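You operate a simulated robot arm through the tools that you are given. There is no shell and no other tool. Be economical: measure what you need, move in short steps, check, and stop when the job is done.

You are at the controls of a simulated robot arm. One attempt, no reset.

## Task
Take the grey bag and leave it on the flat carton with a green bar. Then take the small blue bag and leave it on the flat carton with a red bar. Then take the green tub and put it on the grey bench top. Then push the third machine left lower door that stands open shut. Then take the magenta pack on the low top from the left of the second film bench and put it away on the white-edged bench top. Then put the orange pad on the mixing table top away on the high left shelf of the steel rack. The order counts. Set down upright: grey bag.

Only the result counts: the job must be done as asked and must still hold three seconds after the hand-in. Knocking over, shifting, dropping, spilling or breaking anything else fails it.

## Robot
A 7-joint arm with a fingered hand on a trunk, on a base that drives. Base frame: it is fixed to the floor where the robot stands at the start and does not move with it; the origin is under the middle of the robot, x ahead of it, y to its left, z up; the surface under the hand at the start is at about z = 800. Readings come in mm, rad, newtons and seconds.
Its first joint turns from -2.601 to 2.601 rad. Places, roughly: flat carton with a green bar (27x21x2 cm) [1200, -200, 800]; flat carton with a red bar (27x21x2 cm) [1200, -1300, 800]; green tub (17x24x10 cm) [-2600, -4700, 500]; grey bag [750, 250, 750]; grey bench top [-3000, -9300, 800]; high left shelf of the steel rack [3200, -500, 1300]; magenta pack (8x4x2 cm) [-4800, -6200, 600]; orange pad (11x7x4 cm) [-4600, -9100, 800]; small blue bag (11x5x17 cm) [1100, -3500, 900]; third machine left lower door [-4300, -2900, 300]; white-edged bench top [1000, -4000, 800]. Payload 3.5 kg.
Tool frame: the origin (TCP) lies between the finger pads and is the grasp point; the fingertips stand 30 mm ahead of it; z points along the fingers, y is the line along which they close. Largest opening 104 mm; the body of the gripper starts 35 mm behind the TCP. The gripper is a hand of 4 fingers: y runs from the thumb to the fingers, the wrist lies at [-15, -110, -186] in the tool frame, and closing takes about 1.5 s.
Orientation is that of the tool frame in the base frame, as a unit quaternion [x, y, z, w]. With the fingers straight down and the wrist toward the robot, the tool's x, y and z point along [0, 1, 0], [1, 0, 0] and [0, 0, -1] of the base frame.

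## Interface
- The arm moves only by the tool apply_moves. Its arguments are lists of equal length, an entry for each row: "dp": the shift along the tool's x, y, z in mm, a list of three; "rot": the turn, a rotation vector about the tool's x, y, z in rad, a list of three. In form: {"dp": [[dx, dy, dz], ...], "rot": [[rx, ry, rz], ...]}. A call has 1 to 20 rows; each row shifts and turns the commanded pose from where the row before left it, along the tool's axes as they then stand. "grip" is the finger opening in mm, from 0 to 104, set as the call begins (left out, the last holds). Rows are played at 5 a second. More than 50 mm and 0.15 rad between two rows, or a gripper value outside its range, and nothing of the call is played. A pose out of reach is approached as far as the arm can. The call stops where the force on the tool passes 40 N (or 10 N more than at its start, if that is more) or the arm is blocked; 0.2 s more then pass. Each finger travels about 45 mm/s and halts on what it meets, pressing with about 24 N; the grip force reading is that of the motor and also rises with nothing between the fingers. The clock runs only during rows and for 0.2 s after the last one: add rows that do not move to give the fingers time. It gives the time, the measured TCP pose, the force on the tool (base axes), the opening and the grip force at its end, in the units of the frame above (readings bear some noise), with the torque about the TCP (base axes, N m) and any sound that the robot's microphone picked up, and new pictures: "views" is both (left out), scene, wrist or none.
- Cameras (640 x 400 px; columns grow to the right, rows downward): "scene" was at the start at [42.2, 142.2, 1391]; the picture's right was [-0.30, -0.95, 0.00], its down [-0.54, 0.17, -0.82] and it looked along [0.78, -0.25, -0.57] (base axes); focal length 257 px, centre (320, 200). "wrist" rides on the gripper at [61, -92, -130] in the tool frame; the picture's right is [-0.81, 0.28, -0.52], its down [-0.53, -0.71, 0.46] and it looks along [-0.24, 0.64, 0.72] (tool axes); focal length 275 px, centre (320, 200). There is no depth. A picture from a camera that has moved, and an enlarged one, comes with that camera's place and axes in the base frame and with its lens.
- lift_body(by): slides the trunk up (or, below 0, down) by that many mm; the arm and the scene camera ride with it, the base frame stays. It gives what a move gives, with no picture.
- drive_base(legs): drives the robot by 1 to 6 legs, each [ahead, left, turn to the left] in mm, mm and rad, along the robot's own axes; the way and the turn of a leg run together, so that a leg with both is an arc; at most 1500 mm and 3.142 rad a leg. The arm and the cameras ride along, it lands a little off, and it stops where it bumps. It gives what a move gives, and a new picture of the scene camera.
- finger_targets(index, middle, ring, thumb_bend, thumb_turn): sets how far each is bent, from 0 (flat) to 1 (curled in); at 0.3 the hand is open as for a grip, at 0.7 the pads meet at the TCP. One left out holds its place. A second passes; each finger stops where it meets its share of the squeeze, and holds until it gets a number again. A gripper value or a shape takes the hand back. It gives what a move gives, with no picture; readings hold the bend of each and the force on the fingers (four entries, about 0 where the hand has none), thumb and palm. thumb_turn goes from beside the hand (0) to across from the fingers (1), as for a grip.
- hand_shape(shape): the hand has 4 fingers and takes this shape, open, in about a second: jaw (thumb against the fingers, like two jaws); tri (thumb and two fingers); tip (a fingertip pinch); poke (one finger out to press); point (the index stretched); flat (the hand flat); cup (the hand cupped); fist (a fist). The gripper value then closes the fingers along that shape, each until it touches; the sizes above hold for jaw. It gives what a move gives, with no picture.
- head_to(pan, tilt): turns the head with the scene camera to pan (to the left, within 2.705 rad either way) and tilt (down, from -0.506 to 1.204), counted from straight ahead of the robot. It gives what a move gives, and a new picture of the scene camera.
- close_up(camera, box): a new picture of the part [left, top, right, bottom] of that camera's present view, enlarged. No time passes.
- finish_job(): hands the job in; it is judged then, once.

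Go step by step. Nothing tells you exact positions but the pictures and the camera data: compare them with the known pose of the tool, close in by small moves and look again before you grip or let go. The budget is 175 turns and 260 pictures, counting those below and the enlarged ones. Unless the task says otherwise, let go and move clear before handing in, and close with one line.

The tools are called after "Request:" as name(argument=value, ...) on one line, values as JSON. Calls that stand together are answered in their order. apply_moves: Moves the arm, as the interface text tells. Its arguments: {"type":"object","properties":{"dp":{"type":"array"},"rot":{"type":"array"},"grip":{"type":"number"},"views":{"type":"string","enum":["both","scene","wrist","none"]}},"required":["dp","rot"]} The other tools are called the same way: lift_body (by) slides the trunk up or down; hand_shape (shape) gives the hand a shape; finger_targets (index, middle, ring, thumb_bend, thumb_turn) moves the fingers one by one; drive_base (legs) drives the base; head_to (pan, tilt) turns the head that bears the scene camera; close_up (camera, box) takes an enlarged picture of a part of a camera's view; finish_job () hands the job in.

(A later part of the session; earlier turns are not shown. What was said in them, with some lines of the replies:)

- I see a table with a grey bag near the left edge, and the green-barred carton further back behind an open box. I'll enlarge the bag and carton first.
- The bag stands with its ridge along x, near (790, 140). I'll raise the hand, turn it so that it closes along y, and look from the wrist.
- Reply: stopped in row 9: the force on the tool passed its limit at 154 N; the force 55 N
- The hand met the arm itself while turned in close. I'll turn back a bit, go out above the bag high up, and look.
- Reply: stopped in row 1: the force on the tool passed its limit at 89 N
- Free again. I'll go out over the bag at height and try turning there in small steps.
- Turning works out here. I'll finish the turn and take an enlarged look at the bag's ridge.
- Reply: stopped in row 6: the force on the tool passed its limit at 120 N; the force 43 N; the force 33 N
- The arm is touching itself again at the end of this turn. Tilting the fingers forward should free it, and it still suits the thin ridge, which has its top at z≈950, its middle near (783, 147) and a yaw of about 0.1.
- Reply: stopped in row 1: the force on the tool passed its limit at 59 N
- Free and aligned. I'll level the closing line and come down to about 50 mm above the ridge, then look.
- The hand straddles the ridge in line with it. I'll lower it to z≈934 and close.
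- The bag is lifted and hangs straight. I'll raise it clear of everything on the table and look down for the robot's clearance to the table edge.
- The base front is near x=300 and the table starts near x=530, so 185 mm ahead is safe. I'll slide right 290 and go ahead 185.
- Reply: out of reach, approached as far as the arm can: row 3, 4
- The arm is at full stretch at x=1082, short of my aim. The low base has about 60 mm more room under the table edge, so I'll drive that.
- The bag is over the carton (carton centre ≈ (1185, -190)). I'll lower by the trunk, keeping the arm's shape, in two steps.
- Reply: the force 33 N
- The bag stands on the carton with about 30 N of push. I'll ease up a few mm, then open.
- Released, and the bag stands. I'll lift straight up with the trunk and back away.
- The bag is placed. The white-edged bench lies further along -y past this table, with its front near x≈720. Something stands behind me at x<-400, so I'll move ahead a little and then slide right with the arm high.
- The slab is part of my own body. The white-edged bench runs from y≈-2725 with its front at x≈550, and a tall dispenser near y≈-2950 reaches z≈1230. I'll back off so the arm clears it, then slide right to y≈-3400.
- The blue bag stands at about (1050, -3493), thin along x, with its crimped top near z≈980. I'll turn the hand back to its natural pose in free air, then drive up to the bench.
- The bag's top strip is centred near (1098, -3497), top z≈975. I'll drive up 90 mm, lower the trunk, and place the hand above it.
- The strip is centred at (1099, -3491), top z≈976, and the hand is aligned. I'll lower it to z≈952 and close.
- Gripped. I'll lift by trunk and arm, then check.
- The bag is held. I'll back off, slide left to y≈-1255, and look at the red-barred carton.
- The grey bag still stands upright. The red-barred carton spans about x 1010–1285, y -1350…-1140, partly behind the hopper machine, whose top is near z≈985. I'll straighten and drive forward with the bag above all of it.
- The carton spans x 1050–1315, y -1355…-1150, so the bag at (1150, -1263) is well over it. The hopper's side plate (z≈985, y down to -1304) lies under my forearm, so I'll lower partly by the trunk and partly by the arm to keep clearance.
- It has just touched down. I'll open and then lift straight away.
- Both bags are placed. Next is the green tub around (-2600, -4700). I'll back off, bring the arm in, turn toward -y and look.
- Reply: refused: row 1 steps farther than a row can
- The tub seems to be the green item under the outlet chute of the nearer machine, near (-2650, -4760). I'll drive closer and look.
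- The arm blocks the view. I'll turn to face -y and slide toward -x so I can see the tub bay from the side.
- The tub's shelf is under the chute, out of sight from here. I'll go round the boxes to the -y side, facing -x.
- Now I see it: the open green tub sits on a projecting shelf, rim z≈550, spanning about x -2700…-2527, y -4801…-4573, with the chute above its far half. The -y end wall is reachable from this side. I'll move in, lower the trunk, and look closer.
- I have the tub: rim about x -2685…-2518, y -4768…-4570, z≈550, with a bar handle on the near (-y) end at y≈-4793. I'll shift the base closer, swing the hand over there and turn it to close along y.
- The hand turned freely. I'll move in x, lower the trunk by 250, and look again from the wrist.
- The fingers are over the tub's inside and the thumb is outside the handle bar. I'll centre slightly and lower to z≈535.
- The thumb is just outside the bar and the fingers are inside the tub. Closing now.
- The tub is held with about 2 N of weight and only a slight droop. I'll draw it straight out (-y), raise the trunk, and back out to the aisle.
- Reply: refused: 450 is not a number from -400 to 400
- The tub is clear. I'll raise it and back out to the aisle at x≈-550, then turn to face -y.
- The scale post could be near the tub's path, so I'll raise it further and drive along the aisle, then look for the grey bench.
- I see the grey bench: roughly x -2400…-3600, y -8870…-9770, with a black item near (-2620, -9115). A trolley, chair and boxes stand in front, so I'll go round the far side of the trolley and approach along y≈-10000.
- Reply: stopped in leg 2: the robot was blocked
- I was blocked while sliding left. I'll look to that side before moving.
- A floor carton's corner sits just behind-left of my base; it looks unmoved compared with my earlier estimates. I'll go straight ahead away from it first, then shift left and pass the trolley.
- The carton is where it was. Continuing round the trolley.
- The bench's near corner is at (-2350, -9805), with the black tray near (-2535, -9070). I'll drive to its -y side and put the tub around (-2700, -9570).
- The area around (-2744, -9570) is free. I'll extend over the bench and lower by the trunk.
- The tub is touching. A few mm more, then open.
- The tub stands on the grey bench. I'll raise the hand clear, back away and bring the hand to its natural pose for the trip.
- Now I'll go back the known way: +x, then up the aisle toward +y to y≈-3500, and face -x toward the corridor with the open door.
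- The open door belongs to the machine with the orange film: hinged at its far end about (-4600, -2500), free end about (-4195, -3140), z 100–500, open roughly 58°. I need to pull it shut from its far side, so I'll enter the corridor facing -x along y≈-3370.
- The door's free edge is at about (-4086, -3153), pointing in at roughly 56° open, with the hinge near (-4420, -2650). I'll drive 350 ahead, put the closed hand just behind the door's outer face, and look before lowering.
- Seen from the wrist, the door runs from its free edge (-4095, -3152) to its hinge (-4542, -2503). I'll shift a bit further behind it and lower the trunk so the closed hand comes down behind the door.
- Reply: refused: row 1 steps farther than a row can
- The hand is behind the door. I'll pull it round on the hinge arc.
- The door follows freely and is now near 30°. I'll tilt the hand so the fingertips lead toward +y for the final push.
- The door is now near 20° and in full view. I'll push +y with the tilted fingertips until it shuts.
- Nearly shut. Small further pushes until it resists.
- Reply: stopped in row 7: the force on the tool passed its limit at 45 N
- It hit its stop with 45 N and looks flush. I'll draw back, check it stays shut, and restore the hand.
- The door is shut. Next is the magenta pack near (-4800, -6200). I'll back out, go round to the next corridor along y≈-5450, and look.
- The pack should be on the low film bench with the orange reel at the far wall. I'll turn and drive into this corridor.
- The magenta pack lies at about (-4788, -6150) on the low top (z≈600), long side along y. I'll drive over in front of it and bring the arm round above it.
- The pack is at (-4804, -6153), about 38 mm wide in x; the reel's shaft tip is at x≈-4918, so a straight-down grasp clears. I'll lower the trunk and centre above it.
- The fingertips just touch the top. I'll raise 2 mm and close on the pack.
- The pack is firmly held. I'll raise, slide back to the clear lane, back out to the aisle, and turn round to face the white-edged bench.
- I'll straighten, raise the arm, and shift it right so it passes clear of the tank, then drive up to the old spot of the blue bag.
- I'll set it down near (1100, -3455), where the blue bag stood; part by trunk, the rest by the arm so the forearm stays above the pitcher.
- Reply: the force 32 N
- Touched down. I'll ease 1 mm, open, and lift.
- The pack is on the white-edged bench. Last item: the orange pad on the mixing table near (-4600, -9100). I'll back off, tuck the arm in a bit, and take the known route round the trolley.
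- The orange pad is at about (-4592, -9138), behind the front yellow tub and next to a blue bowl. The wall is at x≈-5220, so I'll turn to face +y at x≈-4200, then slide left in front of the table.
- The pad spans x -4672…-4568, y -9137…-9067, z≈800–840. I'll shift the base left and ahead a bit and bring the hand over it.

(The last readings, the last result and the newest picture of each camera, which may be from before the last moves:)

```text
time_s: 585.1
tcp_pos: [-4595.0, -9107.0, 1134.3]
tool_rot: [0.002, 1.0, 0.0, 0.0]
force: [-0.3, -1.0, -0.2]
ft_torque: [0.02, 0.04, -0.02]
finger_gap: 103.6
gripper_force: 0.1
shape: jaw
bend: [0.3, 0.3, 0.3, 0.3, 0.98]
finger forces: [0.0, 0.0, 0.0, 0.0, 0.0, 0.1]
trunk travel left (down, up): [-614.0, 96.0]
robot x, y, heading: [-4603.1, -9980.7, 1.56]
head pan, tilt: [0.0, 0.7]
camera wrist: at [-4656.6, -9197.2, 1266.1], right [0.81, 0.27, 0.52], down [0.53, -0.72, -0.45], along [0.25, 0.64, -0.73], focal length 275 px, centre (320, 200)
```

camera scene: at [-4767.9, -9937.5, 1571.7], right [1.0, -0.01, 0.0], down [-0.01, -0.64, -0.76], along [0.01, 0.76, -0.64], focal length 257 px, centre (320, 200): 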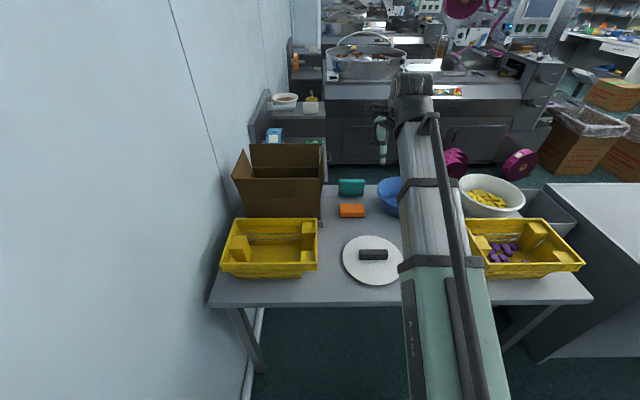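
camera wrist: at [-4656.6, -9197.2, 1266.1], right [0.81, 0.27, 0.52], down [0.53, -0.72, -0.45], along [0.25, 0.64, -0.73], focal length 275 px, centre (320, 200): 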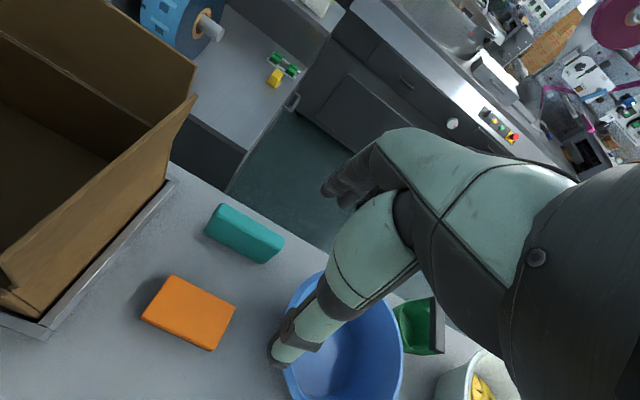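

The pad's centre is (-4624, -9116). I'll centre over it and lower.

Request:
apply_moves(dp=[[29, -9, 0]], rot=[[0, 0, 0]], views="none")

Request:
lift_body(by=-210)

Request:
apply_moves(dp=[[0, 0, 10]], rot=[[0, 0, 0]])

```text
time_s: 585.5
tcp_pos: [-4621.9, -9116.8, 1136.3]
tool_rot: [0.003, 1.0, -0.001, -0.001]
force: [0.0, -0.4, -0.4]
ft_torque: [0.01, 0.02, -0.01]
finger_gap: 103.6
gripper_force: 0.0
shape: jaw
bend: [0.3, 0.3, 0.3, 0.3, 0.98]
finger forces: [0.1, 0.0, 0.0, 0.0, 0.0, 0.0]
trunk travel left (down, up): [-614.0, 96.0]
robot x, y, heading: [-4603.0, -9977.8, 1.56]
head pan, tilt: [0.0, 0.7]
```

```text
time_s: 587.7
tcp_pos: [-4621.4, -9116.5, 925.5]
tool_rot: [0.002, 1.0, -0.001, 0.0]
force: [0.0, 0.5, -0.4]
ft_torque: [0.01, -0.01, 0.02]
finger_gap: 103.6
gripper_force: 0.0
shape: jaw
bend: [0.3, 0.3, 0.3, 0.3, 0.98]
finger forces: [0.1, 0.0, 0.0, 0.0, 0.0, 0.0]
trunk travel left (down, up): [-404.0, 306.0]
robot x, y, heading: [-4599.2, -9980.2, 1.559]
head pan, tilt: [0.0, 0.7]
```

```text
time_s: 588.1
tcp_pos: [-4621.4, -9117.3, 915.8]
tool_rot: [0.003, 1.0, -0.001, -0.001]
force: [0.1, 0.2, 0.2]
ft_torque: [-0.02, -0.02, -0.02]
finger_gap: 103.6
gripper_force: 0.1
shape: jaw
bend: [0.3, 0.3, 0.3, 0.3, 0.98]
finger forces: [0.0, 0.0, 0.0, 0.0, 0.1, 0.1]
trunk travel left (down, up): [-404.0, 306.0]
robot x, y, heading: [-4602.7, -9979.1, 1.561]
head pan, tilt: [0.0, 0.7]
camera scene: at [-4767.0, -9938.1, 1361.8], right [1.0, -0.01, 0.0], down [-0.01, -0.64, -0.77], along [0.01, 0.76, -0.64], focal length 257 px, centre (320, 200)
camera wrist: at [-4682.7, -9207.5, 1047.2], right [0.81, 0.27, 0.52], down [0.53, -0.72, -0.45], along [0.25, 0.64, -0.73], focal length 275 px, centre (320, 200)
```

scene: 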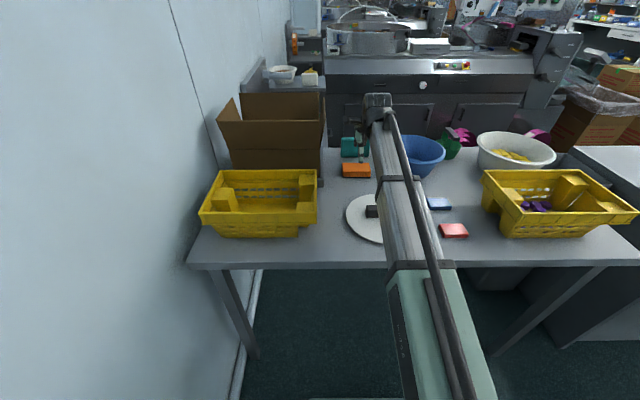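
wrist: 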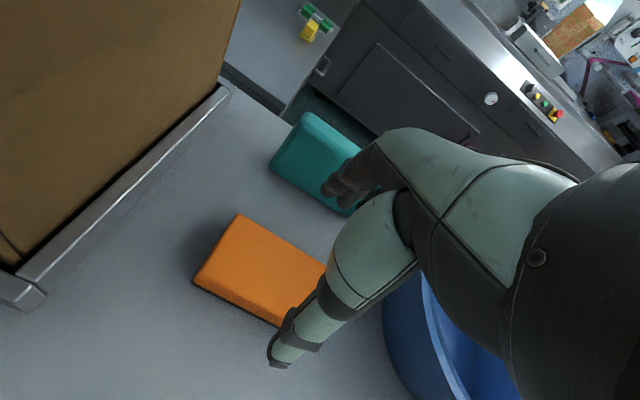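

Request:
apply_moves(dp=[[2, -2, 25], [0, 0, 25], [0, 0, 20], [0, 0, 8]], rot=[[0, 0, 0], [0, 0, 0], [0, 0, 0], [0, 0, 0]], views="wrist")

Request:
apply_moves(dp=[[0, 0, 0], [0, 0, 0], [0, 0, 0], [0, 0, 0], [0, 0, 0], [0, 0, 0], [0, 0, 0], [0, 0, 0]], rot=[[0, 0, 0], [0, 0, 0], [0, 0, 0], [0, 0, 0], [0, 0, 0], [0, 0, 0], [0, 0, 0], [0, 0, 0]], grip=0, views="wrist")

```text
time_s: 589.1
tcp_pos: [-4624.0, -9118.3, 838.4]
tool_rot: [0.003, 1.0, -0.001, 0.0]
force: [-0.4, -0.4, -0.4]
ft_torque: [0.01, 0.01, 0.04]
finger_gap: 103.6
gripper_force: 0.1
shape: jaw
bend: [0.3, 0.3, 0.3, 0.3, 0.98]
finger forces: [0.0, 0.0, 0.1, 0.0, 0.1, 0.0]
trunk travel left (down, up): [-404.0, 306.0]
robot x, y, heading: [-4600.4, -9980.4, 1.567]
head pan, tilt: [0.0, 0.7]
camera wrist: at [-4686.2, -9209.2, 969.4], right [0.81, 0.27, 0.52], down [0.53, -0.72, -0.45], along [0.25, 0.64, -0.73], focal length 275 px, centre (320, 200)
```

wrist: 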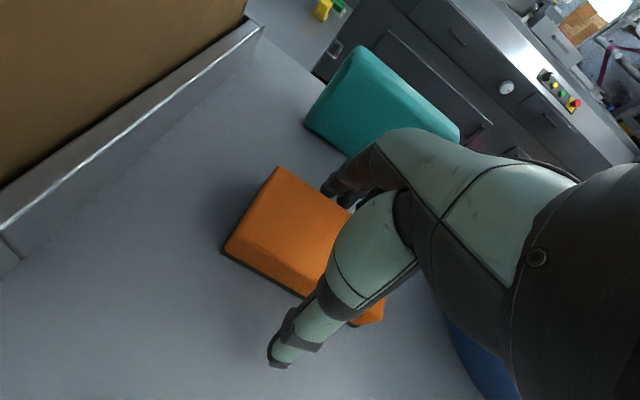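

```text
time_s: 590.9
tcp_pos: [-4624.6, -9119.0, 837.3]
tool_rot: [0.003, 1.0, -0.002, 0.0]
force: [0.7, -1.2, -0.1]
ft_torque: [-0.03, 0.01, 0.04]
finger_gap: 55.9
gripper_force: 24.4
shape: jaw
bend: [0.74, 0.46, 0.43, 0.64, 0.99]
finger forces: [12.1, 6.9, 3.1, 0.1, 22.1, 0.0]
trunk travel left (down, up): [-404.0, 306.0]
robot x, y, heading: [-4599.4, -9976.9, 1.562]
head pan, tilt: [0.0, 0.7]
camera wrist: at [-4686.2, -9209.2, 969.6], right [0.81, 0.27, 0.52], down [0.53, -0.72, -0.45], along [0.25, 0.64, -0.73], focal length 275 px, centre (320, 200)
```

wrist: 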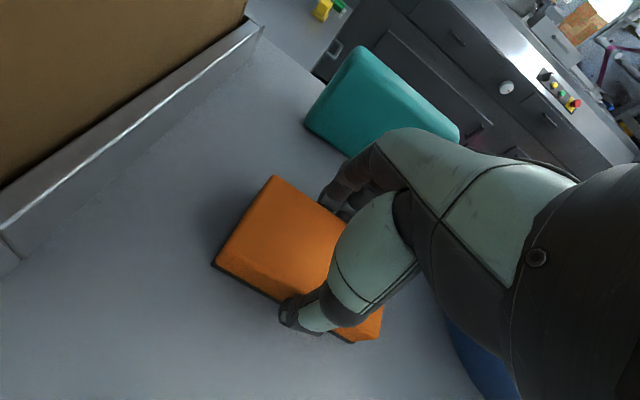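

Gripped at about 56 mm. Lifting to check the hold.

Request:
lift_body(by=300)

Request:
apply_moves(dp=[[0, 0, -30], [0, 0, 0]], rot=[[0, 0, 0], [0, 0, 0]], views="wrist")

```text
time_s: 593.9
tcp_pos: [-4625.3, -9118.5, 1138.5]
tool_rot: [0.002, 1.0, -0.001, 0.0]
force: [0.0, 0.2, 0.6]
ft_torque: [-0.03, -0.01, -0.02]
finger_gap: 55.9
gripper_force: 23.6
shape: jaw
bend: [0.74, 0.46, 0.43, 0.64, 0.99]
finger forces: [12.1, 6.9, 3.0, 0.0, 22.0, 0.0]
trunk travel left (down, up): [-704.0, 6.0]
robot x, y, heading: [-4603.1, -9978.3, 1.562]
head pan, tilt: [0.0, 0.7]
```

```text
time_s: 594.5
tcp_pos: [-4626.4, -9117.7, 1169.5]
tool_rot: [0.002, 1.0, -0.001, 0.0]
force: [0.3, -0.5, 0.3]
ft_torque: [0.0, 0.02, 0.01]
finger_gap: 55.8
gripper_force: 24.0
shape: jaw
bend: [0.74, 0.46, 0.43, 0.64, 0.99]
finger forces: [12.1, 7.0, 3.0, 0.1, 22.0, 0.0]
trunk travel left (down, up): [-704.0, 6.0]
robot x, y, heading: [-4599.0, -9977.8, 1.562]
head pan, tilt: [0.0, 0.7]
camera wrist: at [-4688.1, -9207.8, 1299.9], right [0.81, 0.27, 0.52], down [0.53, -0.72, -0.45], along [0.25, 0.64, -0.73], focal length 275 px, centre (320, 200)
```

wrist: 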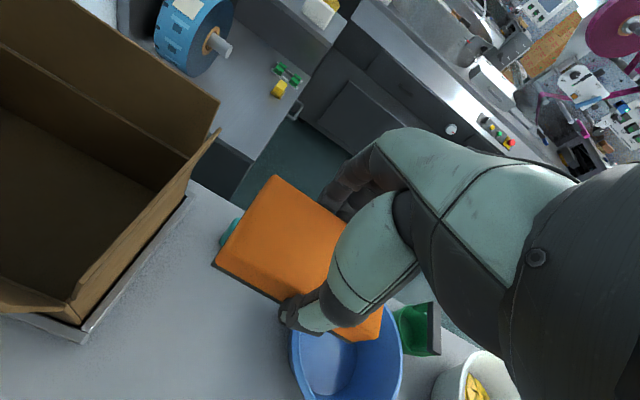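

The pad is held. Now the long trip to the rack behind the first table: back to the aisle, up to the start area, then around the left end of the first table.

Request:
drive_base(legs=[[-150, 0, 0.008], [0, -1500, 0], [0, -1500, 0]])

Request:
head_to(pan=-0.5, tilt=0.5)

```text
time_s: 609.8
tcp_pos: [-1670.9, -9253.9, 1170.1]
tool_rot: [-0.002, 1.0, -0.001, -0.001]
force: [0.9, 0.3, -0.9]
ft_torque: [-0.02, 0.02, 0.0]
finger_gap: 55.8
gripper_force: 24.4
shape: jaw
bend: [0.74, 0.46, 0.43, 0.64, 0.99]
finger forces: [12.2, 6.9, 3.0, 0.1, 21.9, 0.0]
trunk travel left (down, up): [-704.0, 6.0]
robot x, y, heading: [-1631.2, -10117.5, 1.574]
head pan, tilt: [0.0, 0.7]
camera scene: at [-1801.5, -10077.1, 1661.8], right [1.0, 0.0, 0.0], down [0.0, -0.64, -0.76], along [0.0, 0.76, -0.64], focal length 257 px, centre (320, 200)
```

scene: 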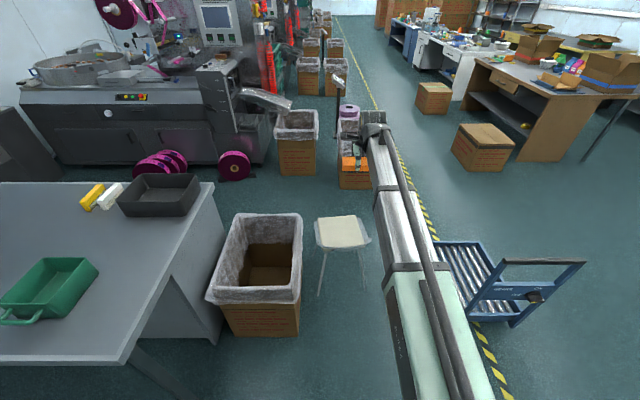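

```text
time_s: 610.7
tcp_pos: [-1671.2, -9255.6, 1169.5]
tool_rot: [-0.002, 1.0, 0.0, 0.0]
force: [-1.1, -0.6, 0.1]
ft_torque: [0.0, -0.01, 0.03]
finger_gap: 55.9
gripper_force: 23.8
shape: jaw
bend: [0.74, 0.46, 0.43, 0.64, 0.99]
finger forces: [12.3, 6.9, 3.0, 0.1, 22.0, 0.0]
trunk travel left (down, up): [-704.0, 6.0]
robot x, y, heading: [-1634.0, -10117.5, 1.569]
head pan, tilt: [-0.499, 0.499]
camera scene: at [-1758.3, -10082.0, 1679.5], right [0.88, -0.48, 0.0], down [-0.23, -0.42, -0.88], along [0.42, 0.77, -0.48], focal length 257 px, centre (320, 200)
```

scene: 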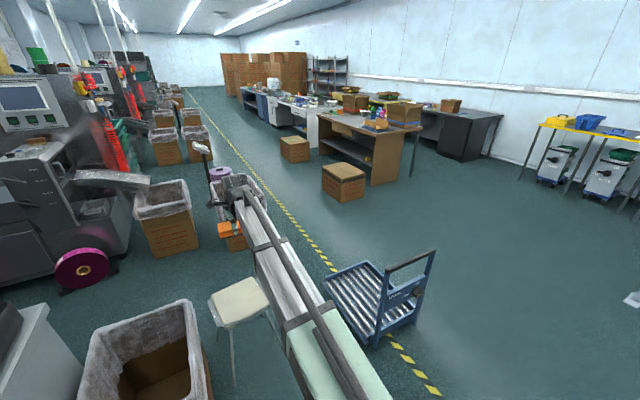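

Request:
drive_base(legs=[[0, -1300, 0], [0, -390, 0], [950, 0, 0], [950, 0, 0], [0, 620, 0]])

Request:
head_to(pan=0.0, tilt=0.4)

```text
time_s: 631.4
tcp_pos: [-655.7, -7328.0, 1168.5]
tool_rot: [-0.011, 1.0, -0.001, 0.001]
force: [-0.1, 0.2, 0.1]
ft_torque: [0.03, 0.0, 0.02]
finger_gap: 55.5
gripper_force: 23.6
shape: jaw
bend: [0.74, 0.46, 0.43, 0.64, 0.99]
finger forces: [12.3, 6.7, 3.0, 0.0, 22.0, 0.1]
trunk travel left (down, up): [-704.0, 6.0]
robot x, y, heading: [-604.8, -8185.8, 1.59]
head pan, tilt: [-0.499, 0.499]
camera scene: at [-730.8, -8157.1, 1679.5], right [0.89, -0.46, 0.0], down [-0.22, -0.42, -0.88], along [0.41, 0.78, -0.48], focal length 257 px, centre (320, 200)
```

scene: 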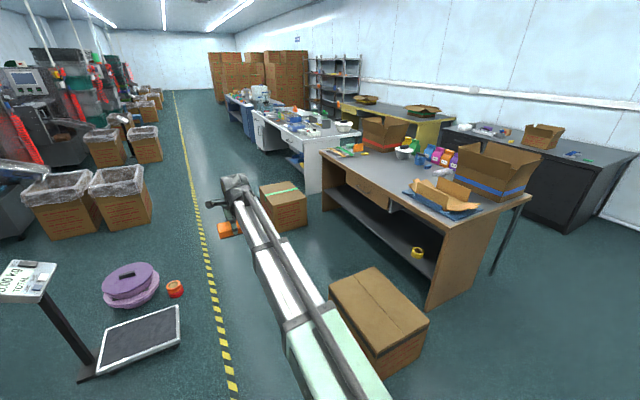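

```text
time_s: 632.3
tcp_pos: [-655.2, -7328.3, 1167.7]
tool_rot: [-0.01, 1.0, 0.0, 0.0]
force: [-0.2, 0.4, -0.8]
ft_torque: [0.0, 0.03, 0.02]
finger_gap: 55.7
gripper_force: 24.3
shape: jaw
bend: [0.74, 0.46, 0.43, 0.64, 0.99]
finger forces: [12.2, 6.8, 3.0, 0.0, 22.0, 0.1]
trunk travel left (down, up): [-704.0, 6.0]
robot x, y, heading: [-605.5, -8186.9, 1.589]
head pan, tilt: [0.0, 0.4]
camera scene: at [-773.8, -8145.1, 1688.7], right [1.0, 0.02, 0.0], down [0.01, -0.39, -0.92], along [-0.02, 0.92, -0.39], focal length 257 px, centre (320, 200)
```

scene: 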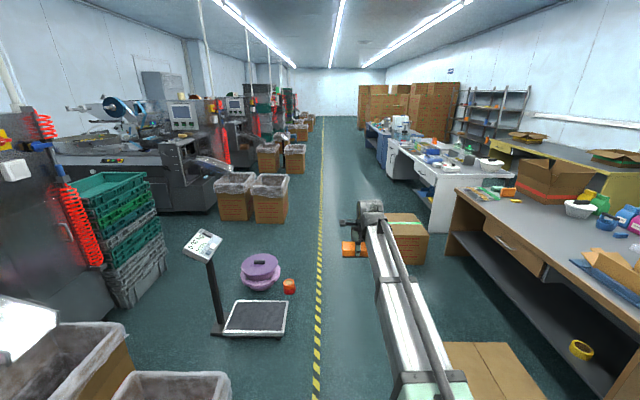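

Request:
drive_base(legs=[[0, 0, -0.019], [1400, 0, 0], [1400, 0, 0], [1400, 0, 0]])

Request:
drive_base(legs=[[0, 0, 0], [1400, 0, 0], [1400, 0, 0]])

```text
time_s: 652.5
tcp_pos: [-617.1, -3174.6, 1169.1]
tool_rot: [-0.001, 1.0, -0.001, 0.0]
force: [0.1, 0.4, -0.7]
ft_torque: [0.02, 0.0, 0.02]
finger_gap: 55.8
gripper_force: 23.8
shape: jaw
bend: [0.74, 0.46, 0.43, 0.64, 0.99]
finger forces: [12.2, 6.8, 3.0, 0.0, 22.0, 0.1]
trunk travel left (down, up): [-704.0, 6.0]
robot x, y, heading: [-583.4, -4033.8, 1.567]
head pan, tilt: [0.0, 0.4]
camera scene: at [-751.4, -3988.0, 1688.7], right [1.0, 0.0, 0.0], down [0.0, -0.39, -0.92], along [0.0, 0.92, -0.39], focal length 257 px, centre (320, 200)
```

scene: 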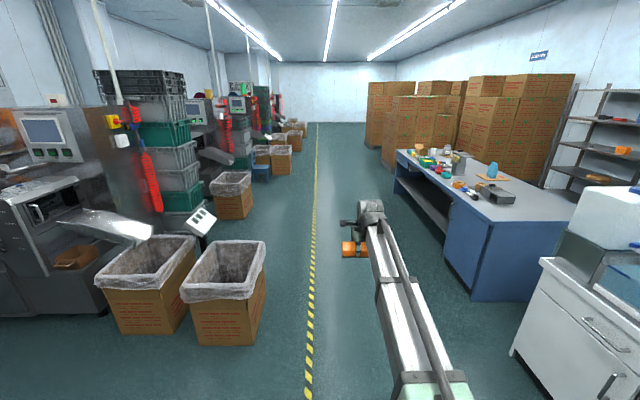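

```text
time_s: 666.2
tcp_pos: [-707.7, -433.9, 1167.8]
tool_rot: [-0.027, 1.0, -0.001, 0.0]
force: [0.1, -0.4, -0.6]
ft_torque: [0.01, -0.02, -0.04]
finger_gap: 55.8
gripper_force: 23.5
shape: jaw
bend: [0.74, 0.46, 0.43, 0.64, 0.99]
finger forces: [12.2, 6.8, 3.0, 0.0, 22.0, 0.0]
trunk travel left (down, up): [-704.0, 6.0]
robot x, y, heading: [-634.3, -1295.0, 1.622]
head pan, tilt: [0.0, 0.4]
camera scene: at [-800.1, -1254.6, 1688.7], right [1.0, 0.05, 0.0], down [0.02, -0.39, -0.92], along [-0.05, 0.92, -0.39], focal length 257 px, centre (320, 200)
```

scene: 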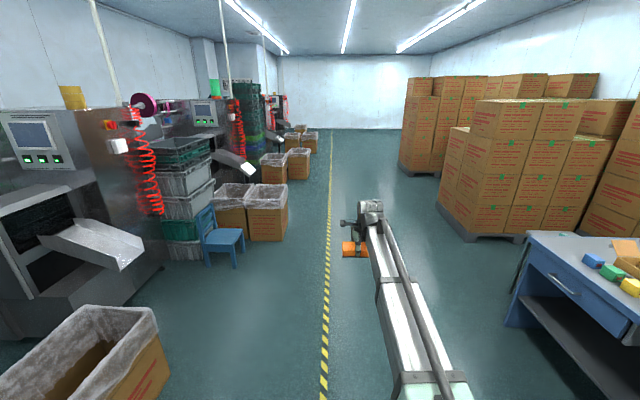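

Request:
drive_base(legs=[[0, 0, -0.052], [1200, -150, 0], [1150, -100, 0], [0, 0, -1.57]])

Request:
head_to(pan=-0.1, tilt=0.5)

```text
time_s: 682.1
tcp_pos: [469.5, 1090.2, 1168.6]
tool_rot: [0.72, 0.694, -0.001, 0.0]
force: [-0.4, 0.4, -0.8]
ft_torque: [0.02, 0.01, 0.05]
finger_gap: 55.0
gripper_force: 23.9
shape: jaw
bend: [0.74, 0.46, 0.43, 0.65, 0.99]
finger forces: [12.0, 6.6, 3.0, 0.0, 21.5, 0.0]
trunk travel left (down, up): [-704.0, 6.0]
robot x, y, heading: [-394.5, 1088.9, -0.035]
head pan, tilt: [0.0, 0.4]
camera scene: at [-335.3, 1256.0, 1688.7], right [-0.04, -1.0, 0.0], down [-0.39, 0.02, -0.92], along [0.92, -0.04, -0.39], focal length 257 px, centre (320, 200)
```

scene: 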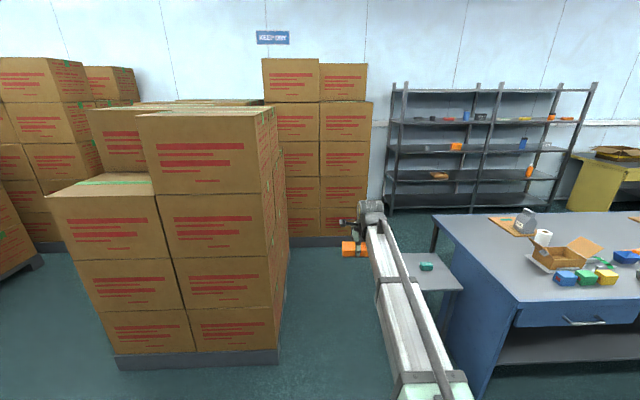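

```text
time_s: 682.8
tcp_pos: [468.5, 1089.2, 1168.9]
tool_rot: [0.719, 0.695, -0.001, -0.001]
force: [-0.1, -0.6, -1.2]
ft_torque: [0.03, -0.02, 0.03]
finger_gap: 55.5
gripper_force: 24.1
shape: jaw
bend: [0.74, 0.46, 0.43, 0.65, 0.99]
finger forces: [12.0, 6.7, 3.0, 0.0, 21.6, 0.0]
trunk travel left (down, up): [-704.0, 6.0]
robot x, y, heading: [-392.9, 1091.1, -0.038]
head pan, tilt: [-0.099, 0.499]
camera scene: at [-337.7, 1247.1, 1679.6], right [-0.14, -0.99, 0.0], down [-0.47, 0.07, -0.88], along [0.87, -0.12, -0.48], focal length 257 px, centre (320, 200)
```

scene: 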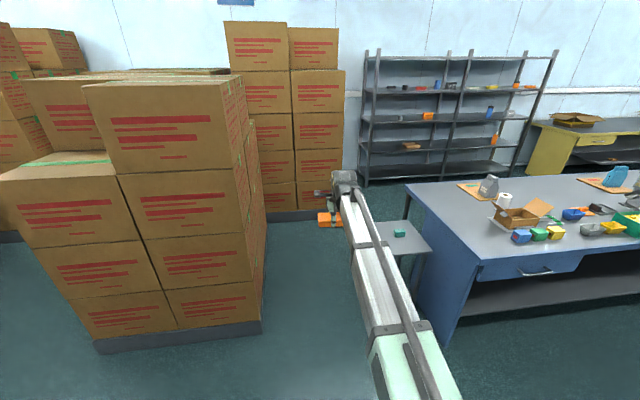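

Both bags look fine on their cartons. I'll drive between the pallet and the side table, then round into the lane between the table and the rack.

Request:
drive_base(legs=[[0, 0, 0.037], [850, 0, 0], [850, 0, 0]])

Request:
head_to(pan=-0.9, tilt=0.6)

```text
time_s: 691.9
tcp_pos: [2179.0, 1110.6, 1168.2]
tool_rot: [0.708, 0.706, -0.001, 0.0]
force: [-0.5, -0.1, -0.2]
ft_torque: [-0.01, -0.02, 0.01]
finger_gap: 55.5
gripper_force: 23.8
shape: jaw
bend: [0.74, 0.46, 0.43, 0.65, 0.99]
finger forces: [12.1, 6.7, 3.0, 0.0, 21.6, 0.0]
trunk travel left (down, up): [-704.0, 6.0]
robot x, y, heading: [1319.5, 1087.1, -0.008]
head pan, tilt: [-0.099, 0.499]
camera scene: at [1368.5, 1243.5, 1679.5], right [-0.11, -0.99, 0.0], down [-0.48, 0.05, -0.88], along [0.87, -0.09, -0.48], focal length 257 px, centre (320, 200)
```

scene: 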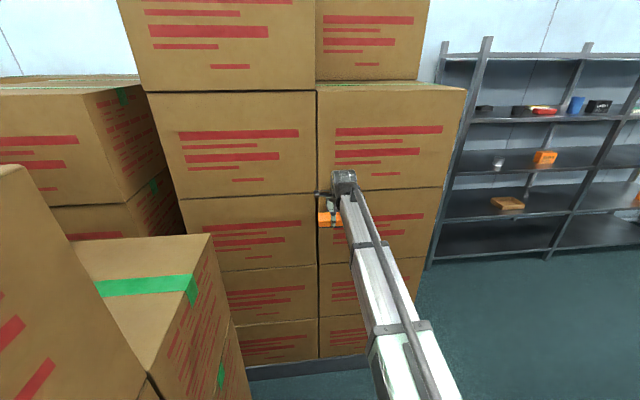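

```text
time_s: 693.0
tcp_pos: [2177.9, 1111.7, 1168.8]
tool_rot: [0.709, 0.706, -0.001, 0.0]
force: [0.5, -0.2, -0.2]
ft_torque: [-0.02, 0.02, 0.02]
finger_gap: 55.3
gripper_force: 24.2
shape: jaw
bend: [0.74, 0.46, 0.43, 0.65, 0.99]
finger forces: [12.1, 6.7, 3.0, 0.0, 21.6, 0.0]
trunk travel left (down, up): [-704.0, 6.0]
robot x, y, heading: [1317.2, 1078.1, -0.013]
head pan, tilt: [-0.901, 0.6]
camera scene: at [1331.9, 1183.6, 1670.4], right [-0.79, -0.62, 0.0], down [-0.35, 0.45, -0.83], along [0.51, -0.65, -0.56], focal length 257 px, centre (320, 200)
```

scene: 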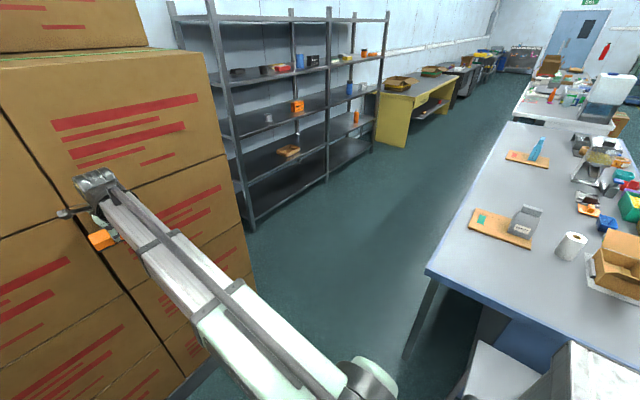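

I see the rack clearly: left bay about y 90…-1190, front x≈3068, with the high shelf at z≈1300 holding a few items. I'll move round into the lane, facing the rack.

Request:
drive_base(legs=[[-60, 0, 0], [0, 0, -1.56], [0, 500, 0], [1480, 0, 0]])

Request:
head_to(pan=1.4, tilt=0.35)

```text
time_s: 707.2
tcp_pos: [1894.2, -1243.7, 1168.5]
tool_rot: [1.0, 0.026, 0.001, -0.002]
force: [-0.8, 0.4, -0.7]
ft_torque: [0.0, 0.03, -0.03]
finger_gap: 55.0
gripper_force: 24.0
shape: jaw
bend: [0.74, 0.46, 0.44, 0.65, 0.99]
finger forces: [11.9, 6.6, 2.9, 0.0, 21.3, 0.1]
trunk travel left (down, up): [-704.0, 6.0]
robot x, y, heading: [1817.3, -386.7, -1.523]
head pan, tilt: [-0.901, 0.6]
camera scene: at [1921.9, -391.5, 1670.4], right [-0.66, 0.75, 0.0], down [0.43, 0.37, -0.82], along [-0.62, -0.54, -0.57], focal length 257 px, centre (320, 200)
```

scene: 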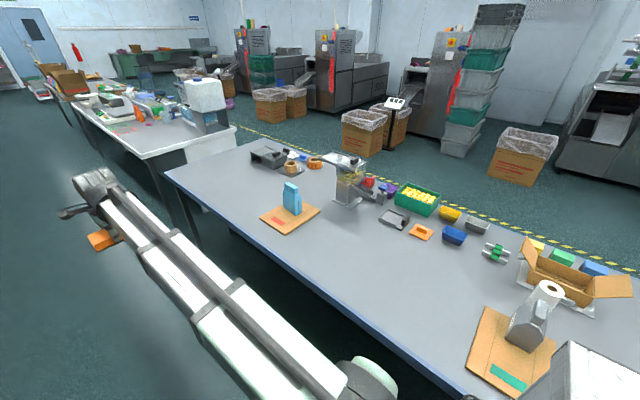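

```text
time_s: 709.4
tcp_pos: [1893.5, -1243.8, 1168.3]
tool_rot: [1.0, 0.026, 0.0, -0.001]
force: [0.1, 0.3, -0.2]
ft_torque: [-0.02, -0.01, 0.02]
finger_gap: 54.9
gripper_force: 23.7
shape: jaw
bend: [0.74, 0.46, 0.44, 0.65, 0.99]
finger forces: [11.9, 6.5, 3.0, 0.1, 21.3, 0.0]
trunk travel left (down, up): [-704.0, 6.0]
robot x, y, heading: [1815.7, -384.4, -1.52]
head pan, tilt: [1.4, 0.351]
camera scene: at [2080.8, -344.3, 1693.2], right [-0.12, -0.99, 0.0], down [-0.34, 0.04, -0.94], along [0.93, -0.12, -0.34], focal length 257 px, centre (320, 200)
```

scene: 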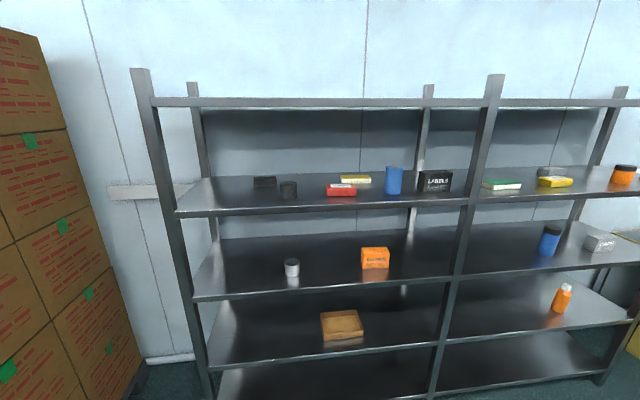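

The high left shelf is at z≈1290, with room at its left end around (3180, -110), left of the dark items. I'll turn to face it, raise the hand and line up.

Request:
drive_base(legs=[[0, 0, 1.52], [0, 250, 0]])

Request:
apply_moves(dp=[[0, -20, -40], [0, -20, -40], [0, -10, -40], [0, -10, -40], [0, 0, -40], [0, 0, -20]], rot=[[0, 0, 0], [0, 0, 0], [0, 0, 0], [0, 0, 0], [0, 0, 0], [0, 0, 0]], views="none")

Request:
head_to(pan=0.1, tilt=0.3)

```text
time_s: 714.9
tcp_pos: [2680.1, -110.0, 1168.6]
tool_rot: [0.708, 0.706, -0.001, 0.0]
force: [-0.1, -0.2, 0.5]
ft_torque: [0.0, -0.01, 0.0]
finger_gap: 54.3
gripper_force: 23.6
shape: jaw
bend: [0.74, 0.46, 0.44, 0.65, 0.99]
finger forces: [11.7, 6.4, 3.1, 0.0, 21.1, 0.0]
trunk travel left (down, up): [-704.0, 6.0]
robot x, y, heading: [1818.8, -142.9, -0.009]
head pan, tilt: [1.4, 0.351]
camera scene: at [1794.7, 124.1, 1693.0], right [0.98, -0.18, 0.0], down [-0.06, -0.34, -0.94], along [0.17, 0.92, -0.34], focal length 257 px, centre (320, 200)
```

scene: 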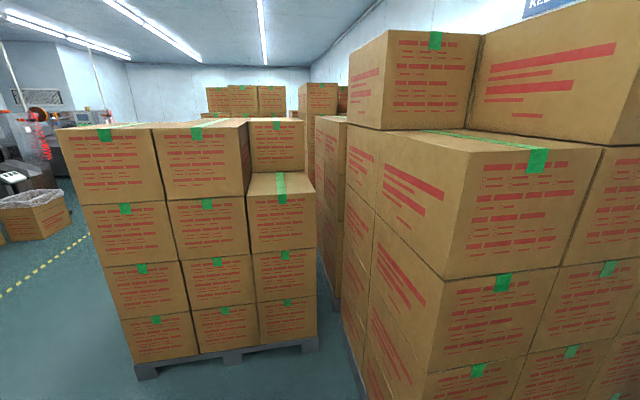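

```text
time_s: 716.3
tcp_pos: [2618.9, -110.0, 1387.6]
tool_rot: [0.708, 0.706, -0.001, -0.001]
force: [-0.2, 0.5, 1.2]
ft_torque: [0.02, -0.01, -0.01]
finger_gap: 54.3
gripper_force: 24.0
shape: jaw
bend: [0.74, 0.46, 0.44, 0.65, 0.99]
finger forces: [11.8, 6.4, 3.1, 0.0, 21.1, 0.0]
trunk travel left (down, up): [-704.0, 6.0]
robot x, y, heading: [1815.5, -140.4, -0.007]
head pan, tilt: [1.4, 0.351]
```

```text
time_s: 717.8
tcp_pos: [2617.6, -109.8, 1387.7]
tool_rot: [0.709, 0.706, -0.001, -0.001]
force: [0.2, -0.4, 0.2]
ft_torque: [-0.04, 0.02, -0.01]
finger_gap: 54.4
gripper_force: 24.0
shape: jaw
bend: [0.74, 0.46, 0.44, 0.65, 0.99]
finger forces: [11.7, 6.4, 3.1, 0.0, 21.0, 0.0]
trunk travel left (down, up): [-704.0, 6.0]
robot x, y, heading: [1820.5, -139.2, -0.008]
head pan, tilt: [0.099, 0.3]
camera scene: at [1871.1, 39.8, 1697.9], right [0.09, -1.0, 0.0], down [-0.29, -0.03, -0.96], along [0.95, 0.09, -0.3], focal length 257 px, centre (320, 200)
```

scene: 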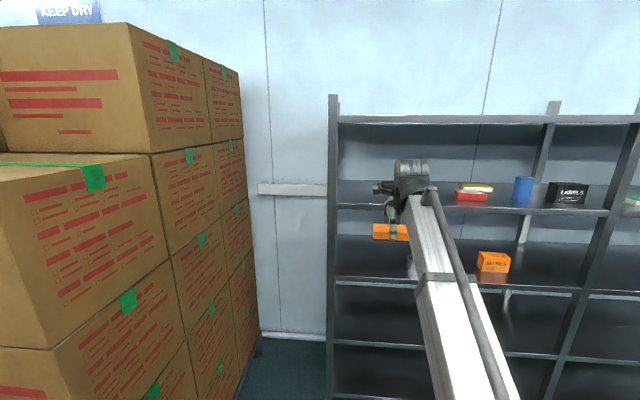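

The hand's top is at z≈1600, below the rack's top bar (≈1700), and the pad's bottom is about 65 mm above the shelf. I'll drive in partway and check.

Request:
drive_base(legs=[[330, 0, 0.008]])

Request:
apply_moves(dp=[[0, 0, 0]], rot=[[0, 0, 0]], views="wrist")

```text
time_s: 719.9
tcp_pos: [2946.6, -100.9, 1388.0]
tool_rot: [0.704, 0.71, -0.001, 0.0]
force: [0.1, 0.0, -0.5]
ft_torque: [-0.02, -0.04, -0.03]
finger_gap: 54.3
gripper_force: 23.3
shape: jaw
bend: [0.74, 0.46, 0.44, 0.65, 0.99]
finger forces: [11.8, 6.4, 3.1, 0.0, 21.1, 0.1]
trunk travel left (down, up): [-704.0, 6.0]
robot x, y, heading: [2148.2, -140.2, 0.006]
head pan, tilt: [0.099, 0.3]
camera scene: at [2198.8, 39.8, 1697.9], right [0.1, -0.99, 0.0], down [-0.29, -0.03, -0.95], along [0.95, 0.1, -0.3], focal length 257 px, centre (320, 200)
```

scene: 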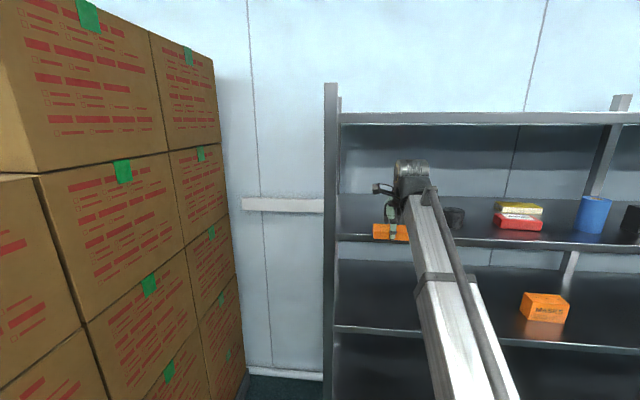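

```text
time_s: 720.3
tcp_pos: [2946.3, -99.7, 1387.8]
tool_rot: [0.704, 0.71, 0.0, -0.001]
force: [0.3, 0.4, -0.5]
ft_torque: [0.03, 0.0, 0.0]
finger_gap: 54.1
gripper_force: 24.2
shape: jaw
bend: [0.74, 0.46, 0.44, 0.65, 0.99]
finger forces: [11.8, 6.4, 3.0, 0.0, 21.1, 0.0]
trunk travel left (down, up): [-704.0, 6.0]
robot x, y, heading: [2147.3, -140.9, 0.006]
head pan, tilt: [0.099, 0.3]
camera wrist: at [2854.6, -39.7, 1518.9], right [0.28, -0.81, 0.52], down [-0.71, -0.54, -0.45], along [0.65, -0.24, -0.73], focal length 275 px, centre (320, 200)
```

wrist: 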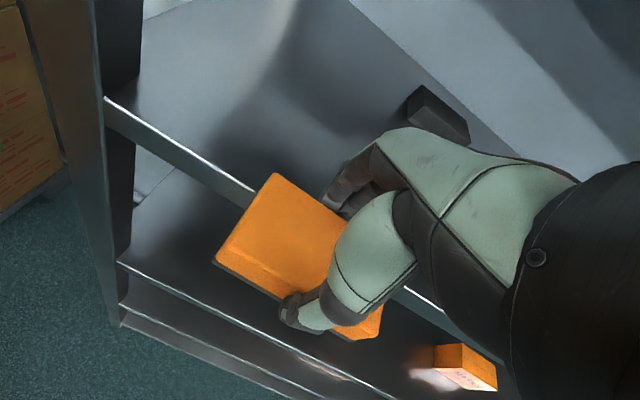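

The shelf's front edge is at x≈3018, and the spot ahead is clear. I'll go 210 mm further in.

Request:
drive_base(legs=[[210, 0, -0.006]])

Request:
apply_moves(dp=[[0, 0, 15], [0, 0, 15]], rot=[[0, 0, 0], [0, 0, 0]], views="wrist")

Request:
close_up(camera="scene", box=[320, 100, 500, 300])

```text
time_s: 722.0
tcp_pos: [3153.6, -108.1, 1387.6]
tool_rot: [0.707, 0.707, -0.001, -0.001]
force: [-0.2, 0.2, 0.5]
ft_torque: [0.02, 0.04, 0.02]
finger_gap: 54.3
gripper_force: 23.9
shape: jaw
bend: [0.74, 0.46, 0.44, 0.65, 0.99]
finger forces: [11.8, 6.4, 3.1, 0.1, 21.2, 0.1]
trunk travel left (down, up): [-704.0, 6.0]
robot x, y, heading: [2352.3, -139.7, -0.001]
head pan, tilt: [0.099, 0.3]
camera scene: at [2406.1, 39.4, 1697.9], right [0.1, -1.0, 0.0], down [-0.3, -0.03, -0.95], along [0.95, 0.09, -0.3], focal length 257 px, centre (320, 200)
```

scene: 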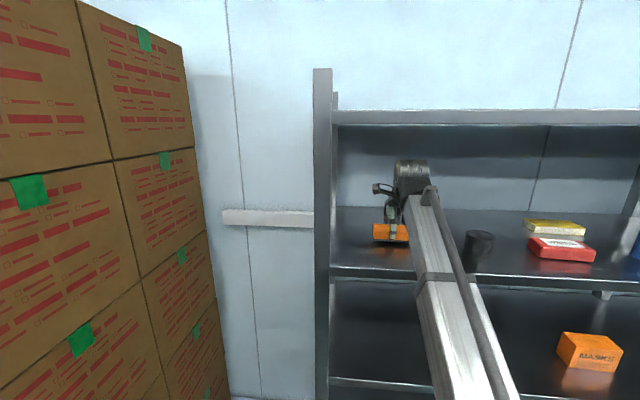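

```text
time_s: 722.5
tcp_pos: [3153.1, -107.3, 1375.8]
tool_rot: [0.707, 0.707, 0.006, 0.006]
force: [-3.9, -0.4, 28.1]
ft_torque: [-0.02, 0.52, -0.04]
finger_gap: 53.8
gripper_force: 24.2
shape: jaw
bend: [0.75, 0.47, 0.44, 0.66, 0.99]
finger forces: [12.0, 6.5, 3.2, 0.0, 26.4, 0.0]
trunk travel left (down, up): [-704.0, 6.0]
robot x, y, heading: [2349.3, -139.5, -0.005]
head pan, tilt: [0.099, 0.3]
stopped in row 2: the force on the tool passed its limit at 48 N (the readings are from after the stop); the commanded pose is now the measured one
camera wrist: at [3058.6, -45.9, 1504.9], right [0.27, -0.81, 0.52], down [-0.71, -0.53, -0.47], along [0.66, -0.24, -0.71], focal length 275 px, centre (320, 200)
```

wrist: 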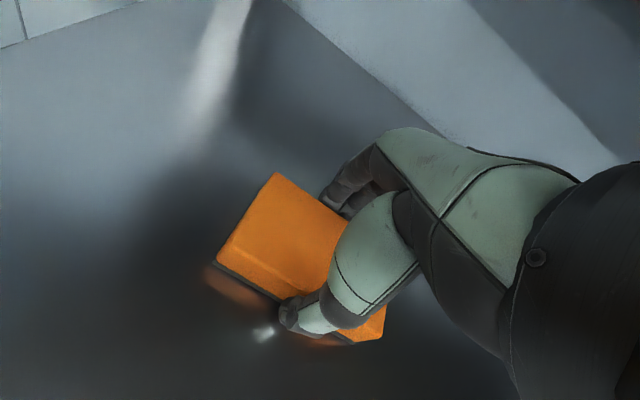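

```text
2.00 times, centred on (410, 200) of scene
camera zoom: at [2401.3, 39.3, 1698.5], right [0.1, -1.0, 0.0], down [-0.29, -0.03, -0.96], along [0.95, 0.09, -0.29], focal length 513 px, centre (140, 200)
```

zoom: 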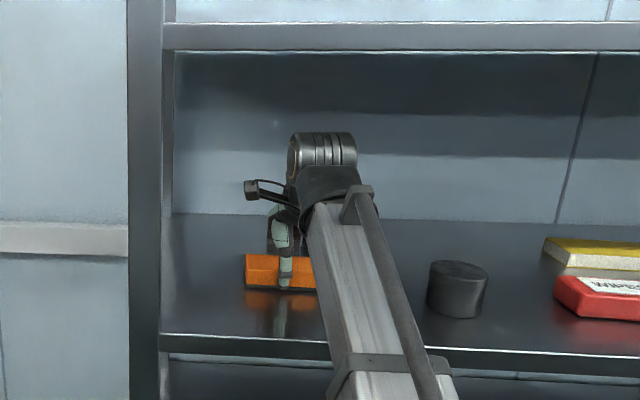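

The contact force is right under the grip and the pad meets its own reflection, so the shelf is at z≈1338 and the pad is resting on it. I'll ease up 2 mm and open.

Request:
apply_moves(dp=[[0, 0, -2], [0, 0, 0]], rot=[[0, 0, 0], [0, 0, 0]], views="none")

Request:
close_up(camera="wrist", box=[180, 140, 420, 370])

```text
time_s: 723.1
tcp_pos: [3151.0, -107.5, 1374.9]
tool_rot: [0.707, 0.707, 0.006, 0.005]
force: [-2.2, -0.7, 25.1]
ft_torque: [-0.01, 0.39, -0.03]
finger_gap: 53.9
gripper_force: 24.7
shape: jaw
bend: [0.74, 0.47, 0.44, 0.66, 0.99]
finger forces: [12.6, 6.9, 3.5, 0.0, 25.5, 0.1]
trunk travel left (down, up): [-704.0, 6.0]
robot x, y, heading: [2353.1, -139.5, -0.009]
head pan, tilt: [0.099, 0.3]
```

```text
1.74 times, centred on (300, 255) of wrist
camera zoom: at [3058.9, -45.8, 1505.2], right [0.27, -0.81, 0.52], down [-0.71, -0.53, -0.47], along [0.65, -0.24, -0.72], focal length 479 px, centre (355, 104)
```

zoom: 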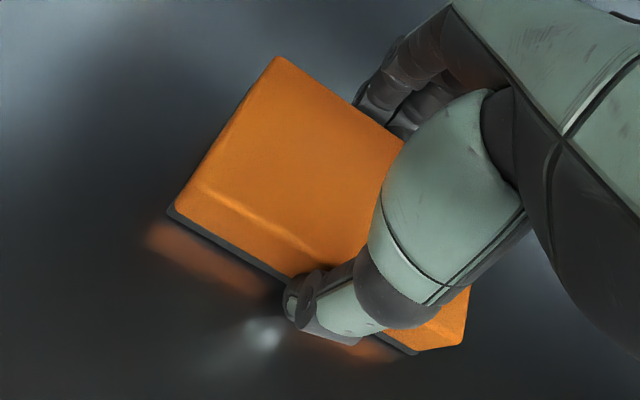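

Request:
apply_moves(dp=[[0, 0, -2], [0, 0, -1], [0, 0, 0]], rot=[[0, 0, 0], [0, 0, 0], [0, 0, 0]], views="none")

Request:
apply_moves(dp=[[0, 0, 0], [0, 0, 0], [0, 0, 0], [0, 0, 0], [0, 0, 0], [0, 0, 0], [0, 0, 0], [0, 0, 0]], rot=[[0, 0, 0], [0, 0, 0], [0, 0, 0], [0, 0, 0], [0, 0, 0], [0, 0, 0], [0, 0, 0], [0, 0, 0]], grip=104, views="wrist")

```text
time_s: 723.9
tcp_pos: [3153.9, -107.2, 1377.5]
tool_rot: [0.706, 0.708, 0.005, 0.004]
force: [-3.3, 0.3, 11.9]
ft_torque: [-0.01, 0.39, -0.02]
finger_gap: 53.7
gripper_force: 24.2
shape: jaw
bend: [0.74, 0.47, 0.44, 0.66, 0.99]
finger forces: [11.6, 6.1, 3.0, 0.0, 24.8, 0.0]
trunk travel left (down, up): [-704.0, 6.0]
robot x, y, heading: [2354.4, -139.0, -0.006]
head pan, tilt: [0.099, 0.3]
```

```text
time_s: 725.7
tcp_pos: [3153.9, -107.7, 1375.5]
tool_rot: [0.707, 0.707, 0.004, 0.003]
force: [0.3, 0.1, -0.2]
ft_torque: [-0.02, -0.04, 0.03]
finger_gap: 103.4
gripper_force: 0.0
shape: jaw
bend: [0.3, 0.3, 0.3, 0.3, 0.98]
finger forces: [0.0, 0.0, 0.1, 0.1, 0.0, 0.0]
trunk travel left (down, up): [-704.0, 6.0]
robot x, y, heading: [2352.8, -135.7, -0.001]
head pan, tilt: [0.099, 0.3]
camera wrist: at [3061.6, -45.5, 1505.7], right [0.27, -0.81, 0.52], down [-0.71, -0.53, -0.46], along [0.65, -0.24, -0.72], focal length 275 px, centre (320, 200)
```

wrist: 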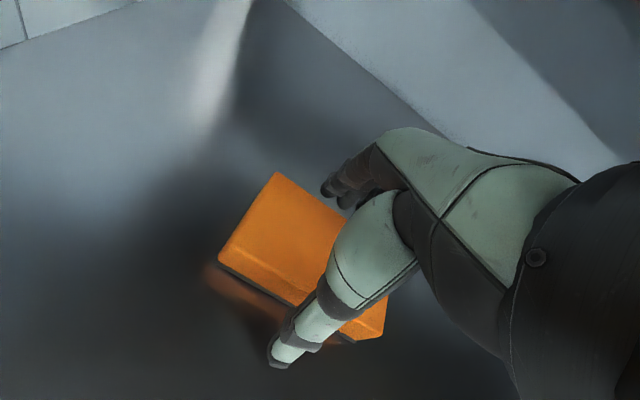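

Released. I'll lift just clear of the pad (staying under the top bar) and back straight out.

Request:
apply_moves(dp=[[0, 0, -20], [0, 0, -20], [0, 0, -15]], rot=[[0, 0, 0], [0, 0, 0], [0, 0, 0]], views="wrist")

Request:
drive_base(legs=[[-450, 0, 0]])

Request:
close_up(camera="scene", box=[300, 120, 520, 280])

```text
time_s: 726.5
tcp_pos: [3153.5, -107.6, 1433.0]
tool_rot: [0.708, 0.707, 0.004, 0.003]
force: [0.6, -0.3, 0.0]
ft_torque: [-0.02, -0.01, 0.01]
finger_gap: 103.8
gripper_force: 0.0
shape: jaw
bend: [0.3, 0.3, 0.3, 0.3, 0.98]
finger forces: [0.0, 0.0, 0.0, 0.0, 0.0, 0.1]
trunk travel left (down, up): [-704.0, 6.0]
robot x, y, heading: [2352.7, -141.2, -0.004]
head pan, tilt: [0.099, 0.3]
camera wrist: at [3060.1, -46.6, 1563.0], right [0.27, -0.81, 0.52], down [-0.71, -0.53, -0.46], along [0.65, -0.24, -0.72], focal length 275 px, centre (320, 200)
```

wrist: 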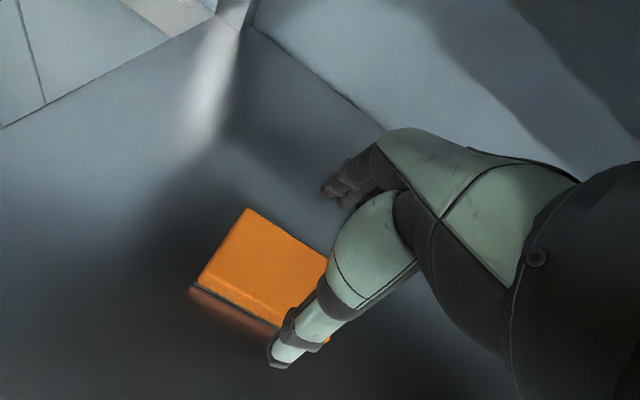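

```text
time_s: 729.3
tcp_pos: [2690.0, -98.5, 1432.8]
tool_rot: [0.702, 0.712, 0.004, 0.003]
force: [0.0, 0.0, 0.5]
ft_torque: [-0.01, -0.04, -0.03]
finger_gap: 103.5
gripper_force: 0.1
shape: jaw
bend: [0.3, 0.3, 0.3, 0.3, 0.98]
finger forces: [0.1, 0.1, 0.0, 0.1, 0.0, 0.0]
trunk travel left (down, up): [-704.0, 6.0]
robot x, y, heading: [1893.6, -141.9, 0.009]
head pan, tilt: [0.099, 0.3]
camera scene: at [1939.6, 38.5, 1698.0], right [0.11, -0.99, 0.0], down [-0.29, -0.03, -0.96], along [0.95, 0.1, -0.3], focal length 257 px, centre (320, 200)
```

scene: 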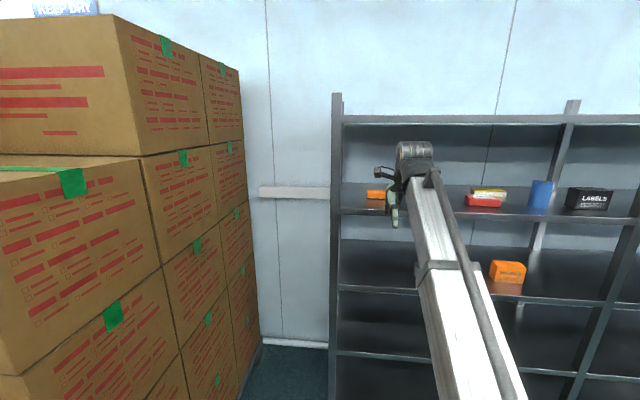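

```text
2.50 times, centred on (410, 200) of scene
camera zoom: at [1939.6, 38.5, 1698.0], right [0.11, -0.99, 0.0], down [-0.29, -0.03, -0.96], along [0.95, 0.1, -0.3], focal length 642 px, centre (95, 200)
```

zoom: 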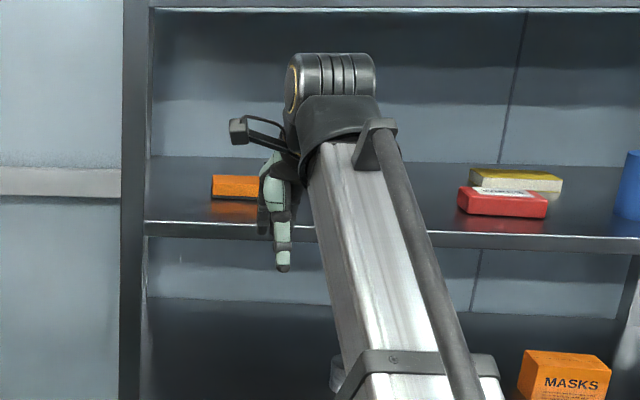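

The orange pad lies on the high left shelf, and the hand is well clear. All six jobs are done, so I'm handing in.

Request:
finish_job()

```text
The job is handed in.
```

I did all six jobs in the order asked and handed in: both bags are on their cartons, with the grey bag upright. The green tub is on the grey bench, the machine door is shut, the magenta pack is on the white-edged bench and the orange pad is on the high left shelf. While driving I bumped a floor carton; it looked unmoved afterwards.
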